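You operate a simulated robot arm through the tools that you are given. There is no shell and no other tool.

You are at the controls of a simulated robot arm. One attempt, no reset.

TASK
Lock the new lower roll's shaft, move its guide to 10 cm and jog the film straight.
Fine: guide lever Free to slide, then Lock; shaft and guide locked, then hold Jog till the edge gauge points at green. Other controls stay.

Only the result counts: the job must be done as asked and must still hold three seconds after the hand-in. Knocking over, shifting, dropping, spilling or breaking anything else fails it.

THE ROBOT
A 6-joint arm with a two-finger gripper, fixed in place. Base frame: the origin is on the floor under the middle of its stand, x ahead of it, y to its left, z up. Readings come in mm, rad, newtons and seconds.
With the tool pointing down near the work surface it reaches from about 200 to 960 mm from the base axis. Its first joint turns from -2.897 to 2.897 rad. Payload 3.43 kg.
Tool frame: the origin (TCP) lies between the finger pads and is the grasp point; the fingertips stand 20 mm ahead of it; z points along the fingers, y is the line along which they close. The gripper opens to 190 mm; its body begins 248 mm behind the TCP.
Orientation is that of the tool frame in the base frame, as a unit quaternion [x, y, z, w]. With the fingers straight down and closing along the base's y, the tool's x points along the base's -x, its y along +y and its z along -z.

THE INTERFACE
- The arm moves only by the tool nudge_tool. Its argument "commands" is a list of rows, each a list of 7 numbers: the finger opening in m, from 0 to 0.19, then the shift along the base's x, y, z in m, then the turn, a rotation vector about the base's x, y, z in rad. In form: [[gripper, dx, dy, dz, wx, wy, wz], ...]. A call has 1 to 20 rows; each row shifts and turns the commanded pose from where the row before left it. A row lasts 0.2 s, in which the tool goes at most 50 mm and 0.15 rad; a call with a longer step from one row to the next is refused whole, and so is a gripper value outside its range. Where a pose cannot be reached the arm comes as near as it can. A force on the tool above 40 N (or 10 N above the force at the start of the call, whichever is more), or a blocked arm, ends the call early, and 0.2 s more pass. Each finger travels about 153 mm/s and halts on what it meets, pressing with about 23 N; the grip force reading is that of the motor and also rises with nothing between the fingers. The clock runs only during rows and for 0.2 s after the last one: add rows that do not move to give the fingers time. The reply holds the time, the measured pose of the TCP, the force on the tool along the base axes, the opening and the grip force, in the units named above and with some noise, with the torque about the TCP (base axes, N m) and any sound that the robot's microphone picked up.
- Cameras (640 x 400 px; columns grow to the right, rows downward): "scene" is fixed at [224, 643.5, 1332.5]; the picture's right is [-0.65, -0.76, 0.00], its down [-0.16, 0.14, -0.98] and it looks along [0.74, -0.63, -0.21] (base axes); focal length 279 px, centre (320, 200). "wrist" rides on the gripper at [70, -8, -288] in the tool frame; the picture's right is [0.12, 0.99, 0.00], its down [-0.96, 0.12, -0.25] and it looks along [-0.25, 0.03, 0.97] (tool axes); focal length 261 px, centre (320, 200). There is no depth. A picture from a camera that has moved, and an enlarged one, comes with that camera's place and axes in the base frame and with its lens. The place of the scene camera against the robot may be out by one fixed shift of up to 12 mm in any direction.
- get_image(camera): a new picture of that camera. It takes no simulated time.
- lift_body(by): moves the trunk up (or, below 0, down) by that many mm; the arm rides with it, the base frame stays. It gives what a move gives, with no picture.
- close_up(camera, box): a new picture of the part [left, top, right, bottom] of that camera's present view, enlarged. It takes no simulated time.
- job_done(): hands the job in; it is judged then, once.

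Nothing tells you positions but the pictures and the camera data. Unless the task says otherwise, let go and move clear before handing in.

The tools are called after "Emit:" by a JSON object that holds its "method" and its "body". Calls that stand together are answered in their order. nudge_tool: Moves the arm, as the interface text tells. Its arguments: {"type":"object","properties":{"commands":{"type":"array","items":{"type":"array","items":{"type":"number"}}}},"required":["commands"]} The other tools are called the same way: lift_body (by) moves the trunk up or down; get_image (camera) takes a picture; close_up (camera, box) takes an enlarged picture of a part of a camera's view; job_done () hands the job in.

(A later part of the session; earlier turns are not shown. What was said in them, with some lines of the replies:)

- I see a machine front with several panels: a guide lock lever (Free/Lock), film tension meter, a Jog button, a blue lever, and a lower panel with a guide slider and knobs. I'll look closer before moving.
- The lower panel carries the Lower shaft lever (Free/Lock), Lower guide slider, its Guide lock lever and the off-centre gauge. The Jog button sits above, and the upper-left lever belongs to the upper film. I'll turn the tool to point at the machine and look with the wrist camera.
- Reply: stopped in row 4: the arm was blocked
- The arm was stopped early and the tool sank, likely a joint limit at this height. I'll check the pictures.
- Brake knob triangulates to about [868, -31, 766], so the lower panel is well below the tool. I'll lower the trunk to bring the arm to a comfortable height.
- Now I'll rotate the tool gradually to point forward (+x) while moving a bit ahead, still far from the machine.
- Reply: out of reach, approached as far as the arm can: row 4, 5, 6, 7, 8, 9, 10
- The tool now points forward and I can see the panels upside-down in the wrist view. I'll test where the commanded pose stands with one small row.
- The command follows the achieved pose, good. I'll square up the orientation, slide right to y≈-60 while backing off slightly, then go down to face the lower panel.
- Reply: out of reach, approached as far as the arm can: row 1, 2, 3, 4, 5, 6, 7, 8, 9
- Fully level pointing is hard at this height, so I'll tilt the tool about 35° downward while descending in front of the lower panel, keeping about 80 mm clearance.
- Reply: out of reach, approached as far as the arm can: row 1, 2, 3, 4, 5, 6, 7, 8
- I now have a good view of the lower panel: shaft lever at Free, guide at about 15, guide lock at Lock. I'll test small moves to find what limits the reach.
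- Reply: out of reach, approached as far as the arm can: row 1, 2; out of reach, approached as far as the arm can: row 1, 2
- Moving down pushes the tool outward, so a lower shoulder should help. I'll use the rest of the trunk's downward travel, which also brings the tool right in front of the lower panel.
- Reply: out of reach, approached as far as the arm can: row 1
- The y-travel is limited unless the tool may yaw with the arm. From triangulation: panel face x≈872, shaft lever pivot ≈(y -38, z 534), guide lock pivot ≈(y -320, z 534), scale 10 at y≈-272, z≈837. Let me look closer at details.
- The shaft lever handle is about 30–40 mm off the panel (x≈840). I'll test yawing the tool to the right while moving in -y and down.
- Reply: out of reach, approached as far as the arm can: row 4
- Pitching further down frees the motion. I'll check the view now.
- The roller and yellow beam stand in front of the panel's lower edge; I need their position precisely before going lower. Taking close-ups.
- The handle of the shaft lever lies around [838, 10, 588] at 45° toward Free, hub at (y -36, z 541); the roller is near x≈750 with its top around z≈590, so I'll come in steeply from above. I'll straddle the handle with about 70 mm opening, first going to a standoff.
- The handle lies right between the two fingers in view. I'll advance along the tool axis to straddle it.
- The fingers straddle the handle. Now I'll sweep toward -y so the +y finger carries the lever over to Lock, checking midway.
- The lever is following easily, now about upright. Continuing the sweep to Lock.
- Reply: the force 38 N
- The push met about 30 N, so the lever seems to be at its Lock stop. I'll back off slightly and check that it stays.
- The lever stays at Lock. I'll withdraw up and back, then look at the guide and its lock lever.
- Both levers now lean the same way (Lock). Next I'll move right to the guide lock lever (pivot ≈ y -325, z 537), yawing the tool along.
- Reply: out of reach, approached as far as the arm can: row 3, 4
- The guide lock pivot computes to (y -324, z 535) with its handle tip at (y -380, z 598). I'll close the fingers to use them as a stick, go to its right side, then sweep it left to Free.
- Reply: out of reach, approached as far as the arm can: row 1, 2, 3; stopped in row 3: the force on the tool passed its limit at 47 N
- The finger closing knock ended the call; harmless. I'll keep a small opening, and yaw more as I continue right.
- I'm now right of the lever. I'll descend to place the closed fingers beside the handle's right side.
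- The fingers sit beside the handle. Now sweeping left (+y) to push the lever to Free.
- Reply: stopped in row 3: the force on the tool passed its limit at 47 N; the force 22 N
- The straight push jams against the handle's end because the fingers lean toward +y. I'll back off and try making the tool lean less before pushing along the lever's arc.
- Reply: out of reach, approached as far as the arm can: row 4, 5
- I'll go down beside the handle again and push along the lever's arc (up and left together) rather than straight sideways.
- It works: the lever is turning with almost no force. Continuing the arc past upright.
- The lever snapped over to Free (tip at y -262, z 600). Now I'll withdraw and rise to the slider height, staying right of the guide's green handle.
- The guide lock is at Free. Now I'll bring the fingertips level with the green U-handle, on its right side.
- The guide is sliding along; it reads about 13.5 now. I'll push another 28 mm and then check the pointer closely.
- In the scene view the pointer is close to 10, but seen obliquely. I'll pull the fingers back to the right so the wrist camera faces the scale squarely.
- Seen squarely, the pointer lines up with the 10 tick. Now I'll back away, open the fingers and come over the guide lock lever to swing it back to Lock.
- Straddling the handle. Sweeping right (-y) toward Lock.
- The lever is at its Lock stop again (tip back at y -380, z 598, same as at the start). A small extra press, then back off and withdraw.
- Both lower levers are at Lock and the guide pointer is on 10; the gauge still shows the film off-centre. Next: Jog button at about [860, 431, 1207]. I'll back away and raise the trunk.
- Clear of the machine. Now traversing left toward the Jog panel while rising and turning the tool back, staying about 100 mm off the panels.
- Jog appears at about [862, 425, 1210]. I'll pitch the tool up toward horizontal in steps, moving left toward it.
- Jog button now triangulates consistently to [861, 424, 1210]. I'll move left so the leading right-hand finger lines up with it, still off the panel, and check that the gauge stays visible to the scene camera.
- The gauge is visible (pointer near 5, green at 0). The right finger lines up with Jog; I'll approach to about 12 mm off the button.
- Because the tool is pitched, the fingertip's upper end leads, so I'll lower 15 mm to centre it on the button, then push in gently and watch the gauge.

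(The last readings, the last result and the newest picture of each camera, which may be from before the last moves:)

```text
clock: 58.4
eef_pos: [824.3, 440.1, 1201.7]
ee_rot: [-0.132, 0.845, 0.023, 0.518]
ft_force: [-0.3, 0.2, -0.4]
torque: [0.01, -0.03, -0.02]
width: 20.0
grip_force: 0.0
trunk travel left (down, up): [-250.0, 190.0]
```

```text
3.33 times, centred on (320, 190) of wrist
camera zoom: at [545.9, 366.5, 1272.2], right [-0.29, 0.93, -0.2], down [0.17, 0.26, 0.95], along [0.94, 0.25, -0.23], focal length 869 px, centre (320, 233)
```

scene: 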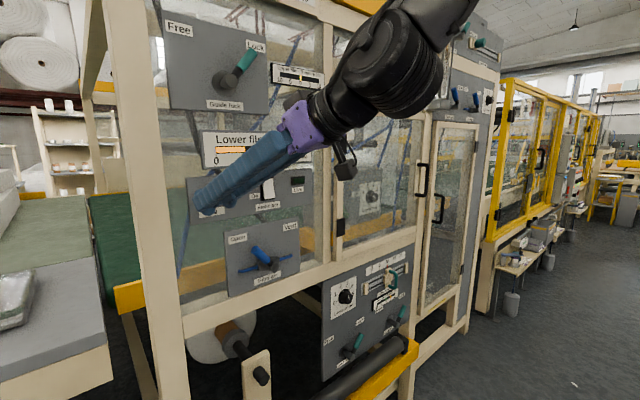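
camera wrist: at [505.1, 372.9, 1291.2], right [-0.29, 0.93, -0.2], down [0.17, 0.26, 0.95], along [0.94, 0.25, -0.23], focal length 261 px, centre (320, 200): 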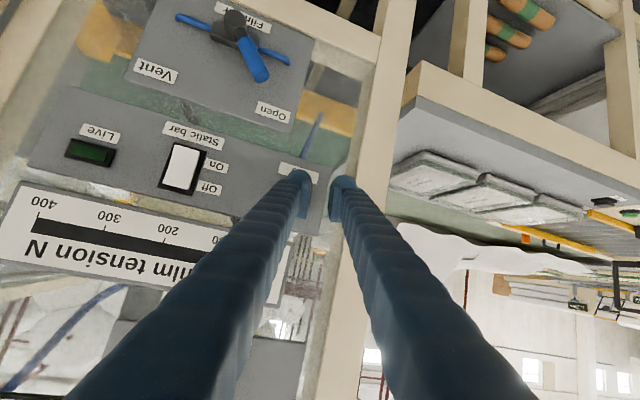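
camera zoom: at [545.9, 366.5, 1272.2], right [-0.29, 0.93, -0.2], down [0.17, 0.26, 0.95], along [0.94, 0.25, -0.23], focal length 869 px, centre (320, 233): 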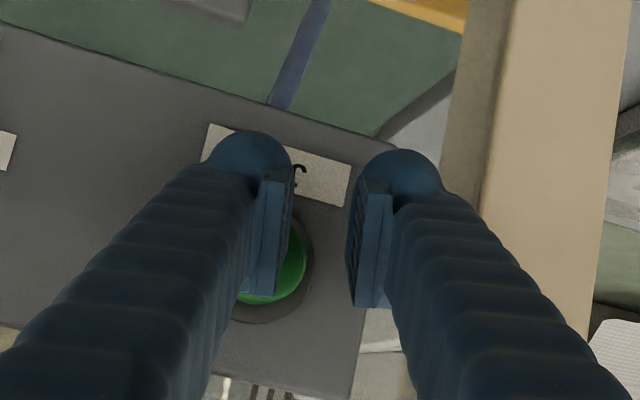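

The leading fingertip is centred on the button in view. Pressing in small steps while watching force and gauge.

Emit:
{"method": "nudge_tool", "body": {"commands": [[0.02, 0.003, 0, 0, 0, 0, 0], [0.02, 0.003, 0, 0, 0, 0, 0]]}}

Emit:
{"method": "close_up", "body": {"camera": "scene", "box": [365, 270, 425, 318]}}

```text
clock: 59.0
eef_pos: [829.2, 440.2, 1201.9]
ee_rot: [-0.131, 0.844, 0.022, 0.519]
ft_force: [-2.0, 0.1, -0.2]
torque: [-0.03, -0.03, -0.02]
width: 19.3
grip_force: 0.1
trunk travel left (down, up): [-250.0, 190.0]
heard: click
```

```text
8.33 times, centred on (395, 294) of scene
camera zoom: at [224.0, 643.5, 1332.5], right [-0.65, -0.76, 0.0], down [-0.16, 0.14, -0.98], along [0.74, -0.63, -0.21], focal length 2327 px, centre (-305, -583)
```

zoom: 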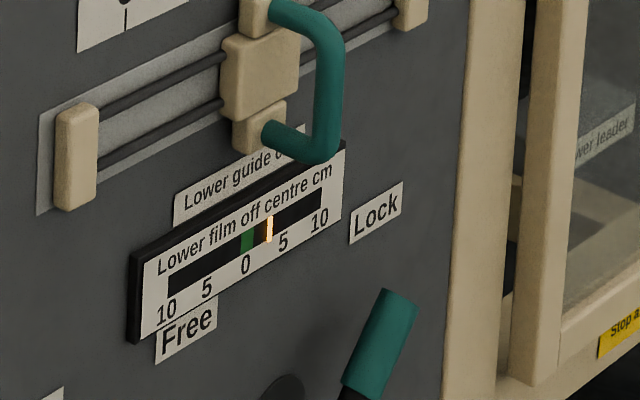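

The click came and the gauge is moving fast (now about 3). I'll release right away to judge the rate before finishing.

Emit:
{"method": "nudge_tool", "body": {"commands": [[0.02, -0.008, 0, 0, 0, 0, 0]]}}

Emit:
{"method": "close_up", "body": {"camera": "scene", "box": [365, 270, 425, 318]}}

```text
clock: 59.4
eef_pos: [820.6, 438.7, 1201.0]
ee_rot: [-0.13, 0.845, 0.021, 0.518]
ft_force: [-0.1, 0.4, 1.0]
torque: [0.0, 0.01, -0.03]
width: 20.1
grip_force: 0.1
trunk travel left (down, up): [-250.0, 190.0]
```

```text
8.33 times, centred on (395, 294) of scene
camera zoom: at [224.0, 643.5, 1332.5], right [-0.65, -0.76, 0.0], down [-0.16, 0.14, -0.98], along [0.74, -0.63, -0.21], focal length 2327 px, centre (-305, -583)
```

zoom: 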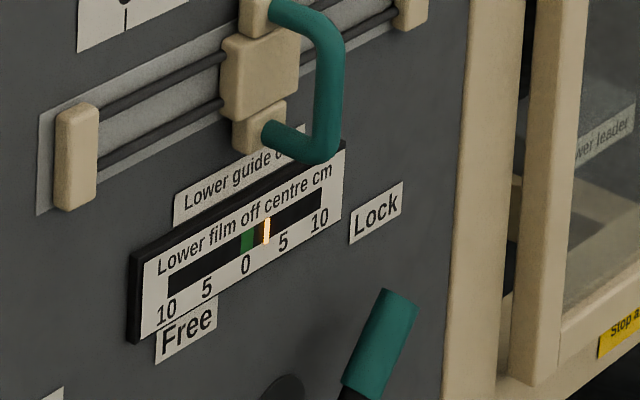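

Pressing again for a similarly short spell.

Emit:
{"method": "nudge_tool", "body": {"commands": [[0.02, 0.004, 0.001, 0, 0, 0, 0], [0.02, 0.0045, 0, 0, 0, 0, 0]]}}

Emit:
{"method": "close_up", "body": {"camera": "scene", "box": [365, 270, 425, 318]}}

```text
clock: 60.0
eef_pos: [829.9, 442.0, 1202.7]
ee_rot: [-0.131, 0.845, 0.021, 0.518]
ft_force: [-2.8, -0.3, 0.2]
torque: [-0.03, -0.05, -0.06]
width: 19.7
grip_force: 0.2
trunk travel left (down, up): [-250.0, 190.0]
heard: click
```

```text
8.33 times, centred on (395, 294) of scene
camera zoom: at [224.0, 643.5, 1332.5], right [-0.65, -0.76, 0.0], down [-0.16, 0.14, -0.98], along [0.74, -0.63, -0.21], focal length 2327 px, centre (-305, -583)
```

zoom: 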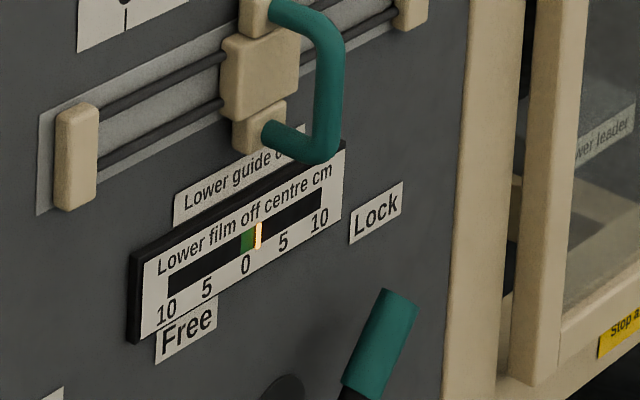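

The pointer approaches the green with diminishing steps. Holding the button down a bit longer.

Emit:
{"method": "nudge_tool", "body": {"commands": [[0.02, 0, 0, 0, 0, 0, 0]]}}

Emit:
{"method": "close_up", "body": {"camera": "scene", "box": [365, 270, 425, 318]}}

```text
clock: 60.4
eef_pos: [829.5, 440.8, 1201.8]
ee_rot: [-0.131, 0.845, 0.021, 0.518]
ft_force: [-2.9, 0.0, 1.5]
torque: [-0.03, -0.02, -0.07]
width: 19.7
grip_force: 0.0
trunk travel left (down, up): [-250.0, 190.0]
```

```text
8.33 times, centred on (395, 294) of scene
camera zoom: at [224.0, 643.5, 1332.5], right [-0.65, -0.76, 0.0], down [-0.16, 0.14, -0.98], along [0.74, -0.63, -0.21], focal length 2327 px, centre (-305, -583)
```

zoom: 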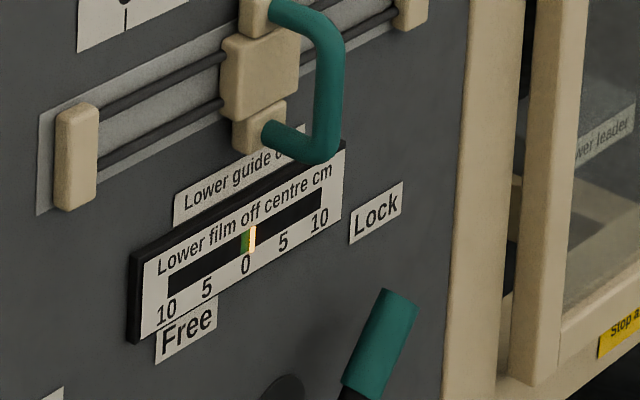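

Emit:
{"method": "nudge_tool", "body": {"commands": [[0.02, 0, 0, 0, 0, 0, 0]]}}

Emit:
{"method": "close_up", "body": {"camera": "scene", "box": [375, 285, 405, 309]}}

```text
clock: 60.8
eef_pos: [828.9, 441.9, 1201.0]
ee_rot: [-0.132, 0.845, 0.023, 0.518]
ft_force: [-3.4, -0.6, 0.6]
torque: [0.0, -0.09, -0.03]
width: 19.5
grip_force: 0.0
trunk travel left (down, up): [-250.0, 190.0]
```

```text
16.00 times, centred on (390, 297) of scene
camera zoom: at [224.0, 643.5, 1332.5], right [-0.65, -0.76, 0.0], down [-0.16, 0.14, -0.98], along [0.74, -0.63, -0.21], focal length 4468 px, centre (-800, -1352)
```

zoom: 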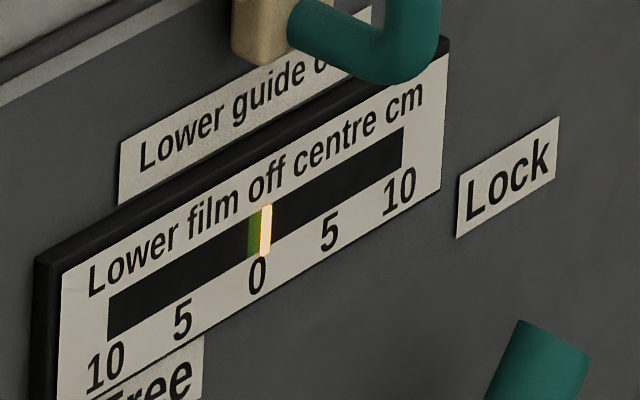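

Emit:
{"method": "nudge_tool", "body": {"commands": [[0.02, 0, 0, 0, 0, 0, 0], [0.02, 0, 0, 0, 0, 0, 0]]}}

Emit:
{"method": "close_up", "body": {"camera": "scene", "box": [375, 285, 405, 309]}}

```text
clock: 61.4
eef_pos: [829.2, 440.5, 1201.9]
ee_rot: [-0.132, 0.845, 0.022, 0.518]
ft_force: [-2.5, 0.0, 0.5]
torque: [0.0, -0.05, -0.04]
width: 19.5
grip_force: 0.0
trunk travel left (down, up): [-250.0, 190.0]
```

```text
16.00 times, centred on (390, 297) of scene
camera zoom: at [224.0, 643.5, 1332.5], right [-0.65, -0.76, 0.0], down [-0.16, 0.14, -0.98], along [0.74, -0.63, -0.21], focal length 4468 px, centre (-800, -1352)
```

zoom: 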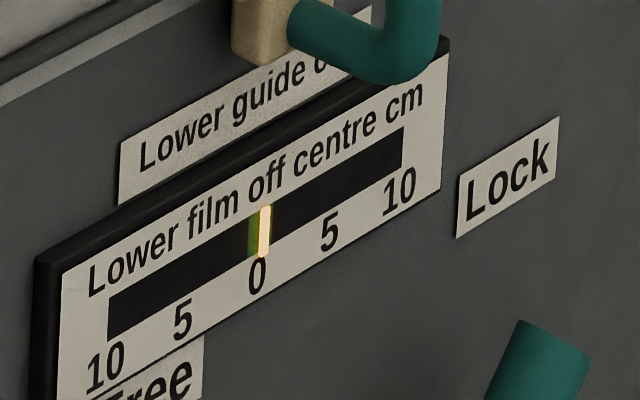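

Emit:
{"method": "nudge_tool", "body": {"commands": [[0.02, 0, 0, 0, 0, 0, 0], [0.02, 0, 0, 0, 0, 0, 0], [0.02, 0, 0, 0, 0, 0, 0], [0.02, 0, 0, 0, 0, 0, 0]]}}

Emit:
{"method": "close_up", "body": {"camera": "scene", "box": [375, 285, 405, 309]}}

```text
clock: 62.4
eef_pos: [829.2, 441.0, 1201.0]
ee_rot: [-0.132, 0.845, 0.023, 0.518]
ft_force: [-2.4, -0.9, 0.4]
torque: [-0.02, -0.06, -0.02]
width: 19.8
grip_force: 0.1
trunk travel left (down, up): [-250.0, 190.0]
```

```text
16.00 times, centred on (390, 297) of scene
camera zoom: at [224.0, 643.5, 1332.5], right [-0.65, -0.76, 0.0], down [-0.16, 0.14, -0.98], along [0.74, -0.63, -0.21], focal length 4468 px, centre (-800, -1352)
```

zoom: 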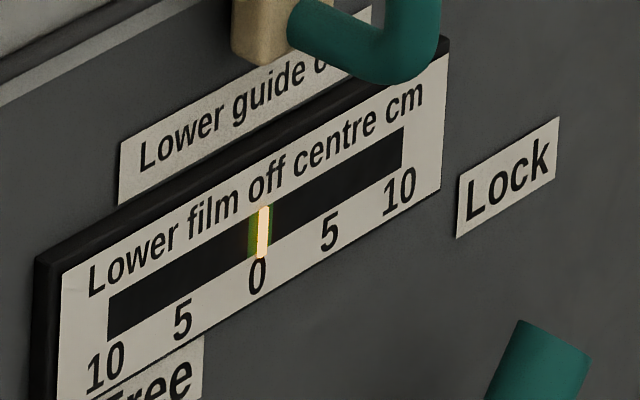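

The pointer now sits in the middle of the green. I'll release Jog and move clear.

Emit:
{"method": "nudge_tool", "body": {"commands": [[0.02, -0.01, 0, 0, 0, 0, 0], [0.02, -0.02, 0, 0, 0, 0, 0], [0.02, -0.025, -0.005, 0, 0, 0, 0], [0.02, -0.02, -0.02, 0, 0, 0, 0], [0.02, 0, -0.03, 0, 0, 0, 0], [0.02, 0, -0.03, 0, 0, 0, 0], [0.02, 0, 0, 0, 0, 0, 0]]}}

Emit:
{"method": "get_image", "body": {"camera": "scene"}}

Emit:
{"method": "close_up", "body": {"camera": "scene", "box": [340, 250, 460, 360]}}

Emit:
{"method": "close_up", "body": {"camera": "scene", "box": [365, 255, 415, 310]}}

```text
clock: 64.0
eef_pos: [755.3, 355.9, 1200.5]
ee_rot: [-0.131, 0.845, 0.022, 0.518]
ft_force: [0.4, 0.0, -0.5]
torque: [0.02, 0.0, 0.06]
width: 20.0
grip_force: 0.1
trunk travel left (down, up): [-250.0, 190.0]
```

```text
taken
```

scene: 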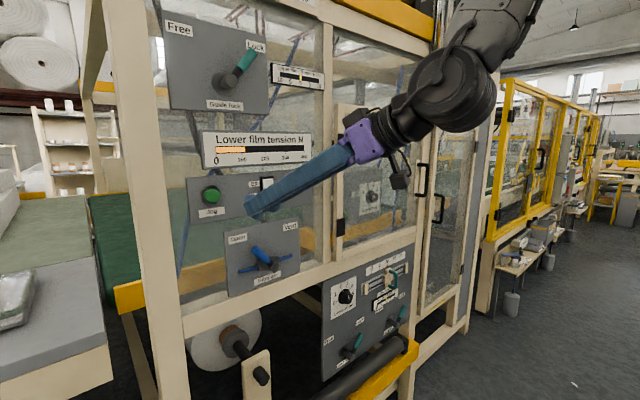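

```text
3.64 times, centred on (400, 305) of scene
camera zoom: at [224.0, 643.5, 1332.5], right [-0.65, -0.76, 0.0], down [-0.16, 0.14, -0.98], along [0.74, -0.63, -0.21], focal length 1015 px, centre (29, -182)
```

zoom: 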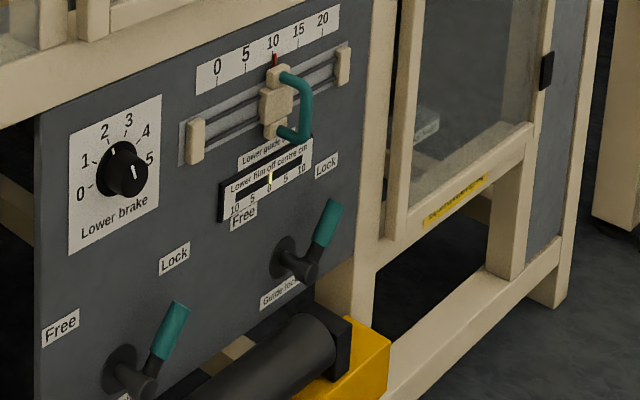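

```text
7.27 times, centred on (390, 282) of scene
camera zoom: at [224.0, 643.5, 1332.5], right [-0.65, -0.76, 0.0], down [-0.16, 0.14, -0.98], along [0.74, -0.63, -0.21], focal length 2031 px, centre (-189, -400)
```

zoom: 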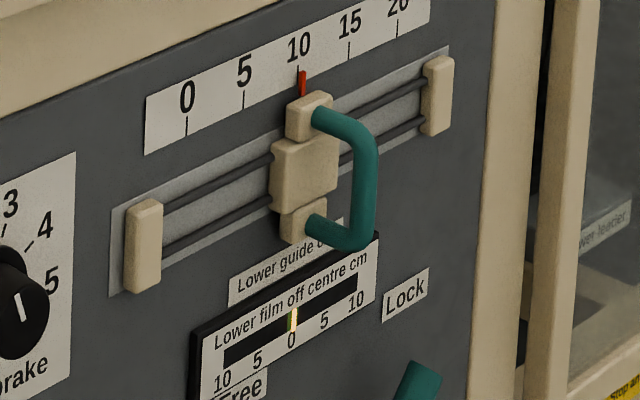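

Shaft and guide levers at Lock, guide on 10, gauge in green. I'll move a little further clear, wait, and confirm the other controls are unchanged.

Emit:
{"method": "nudge_tool", "body": {"commands": [[0.02, -0.01, -0.03, 0.01, 0, 0, 0], [0.02, -0.01, -0.03, 0.01, 0, 0, 0], [0.02, 0, -0.03, 0.01, 0, 0, 0], [0.02, 0, 0, 0, 0, 0, 0], [0.02, 0, 0, 0, 0, 0, 0], [0.02, 0, 0, 0, 0, 0, 0], [0.02, 0, 0, 0, 0, 0, 0], [0.02, 0, 0, 0, 0, 0, 0]]}}

Emit:
{"method": "close_up", "body": {"camera": "scene", "box": [150, 0, 340, 120]}}

Emit:
{"method": "close_up", "body": {"camera": "scene", "box": [170, 120, 330, 310]}}

Emit:
{"method": "close_up", "body": {"camera": "scene", "box": [310, 245, 430, 385]}}

Emit:
{"method": "close_up", "body": {"camera": "scene", "box": [375, 285, 405, 309]}}

```text
clock: 65.8
eef_pos: [733.3, 266.2, 1232.1]
ee_rot: [-0.131, 0.845, 0.022, 0.518]
ft_force: [-0.4, 0.6, -0.1]
torque: [-0.01, -0.02, -0.04]
width: 19.9
grip_force: 0.1
trunk travel left (down, up): [-250.0, 190.0]
```

```text
3.33 times, centred on (245, 60) of scene
camera zoom: at [224.0, 643.5, 1332.5], right [-0.65, -0.76, 0.0], down [-0.16, 0.14, -0.98], along [0.74, -0.63, -0.21], focal length 931 px, centre (570, 667)
```

zoom: 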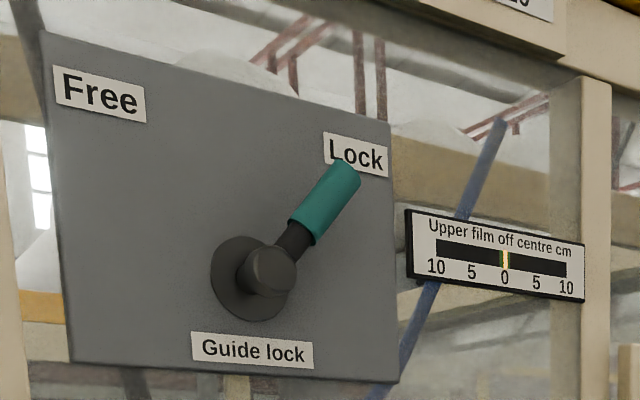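

```text
2.11 times, centred on (250, 215) of scene
camera zoom: at [224.0, 643.5, 1332.5], right [-0.65, -0.76, 0.0], down [-0.16, 0.14, -0.98], along [0.74, -0.63, -0.21], focal length 588 px, centre (467, 168)
```

zoom: 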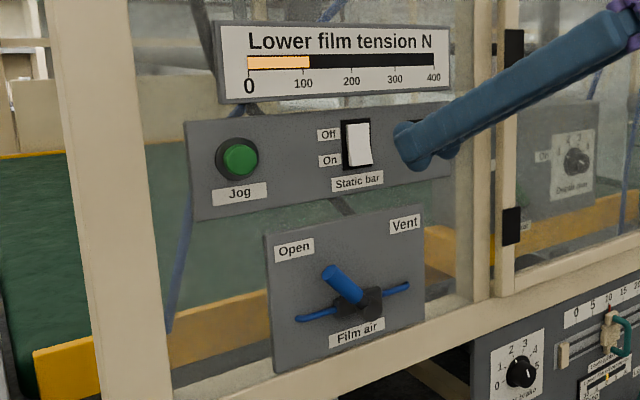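

```text
2.86 times, centred on (370, 315) of scene
camera zoom: at [224.0, 643.5, 1332.5], right [-0.65, -0.76, 0.0], down [-0.16, 0.14, -0.98], along [0.74, -0.63, -0.21], focal length 798 px, centre (177, -129)
```

zoom: 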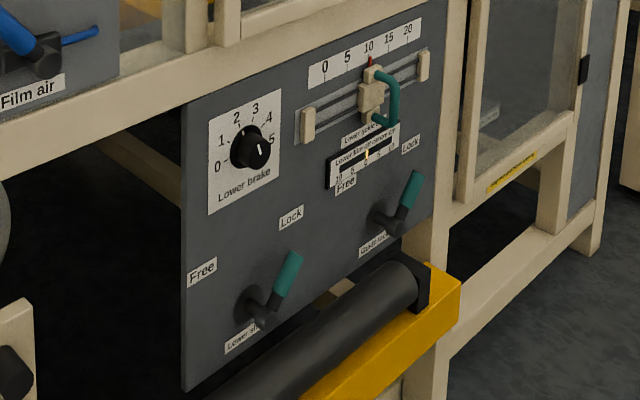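

```text
16.00 times, centred on (390, 297) of scene
camera zoom: at [224.0, 643.5, 1332.5], right [-0.65, -0.76, 0.0], down [-0.16, 0.14, -0.98], along [0.74, -0.63, -0.21], focal length 4468 px, centre (-800, -1352)
```

zoom: 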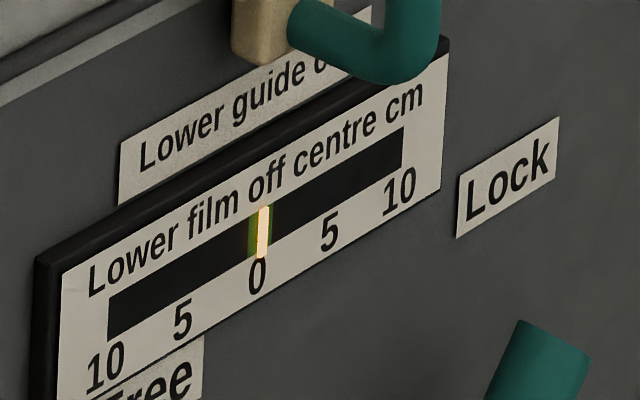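

The shaft lever and the guide lever are both at Lock, and the guide pointer is on 10. The lower film gauge holds in the green, Jog is released, the other controls look unchanged, and the arm is clear. Handing in.

Emit:
{"method": "job_done", "body": {}}

```text
The job is handed in.
```

The job is handed in. The lower roll's shaft is locked, its guide is set and locked at 10 cm, and the film is jogged straight. These are my readings from the cameras; the hand-in returned no verdict.

- **Shaft lever:** moved from Free to its Lock stop, and it stayed there after I let go.
- **Guide:** I put the guide lock to Free and slid the guide from about 15 to 10. I then put the lock back to its stop. Seen square-on, the pointer lined up with the 10 tick.
- **Film:** with both levers locked, I held Jog in two presses until the lower off-centre gauge went from about 5 to the middle of the green. It was still there after a few seconds with Jog released.
- **Other controls:** the upper guide lock, film air, static bar and lower brake looked unchanged in the last pictures. I did not re-check the panels higher up on the right, but the arm did not work near them.

The arm was clear of the machine at hand-in.
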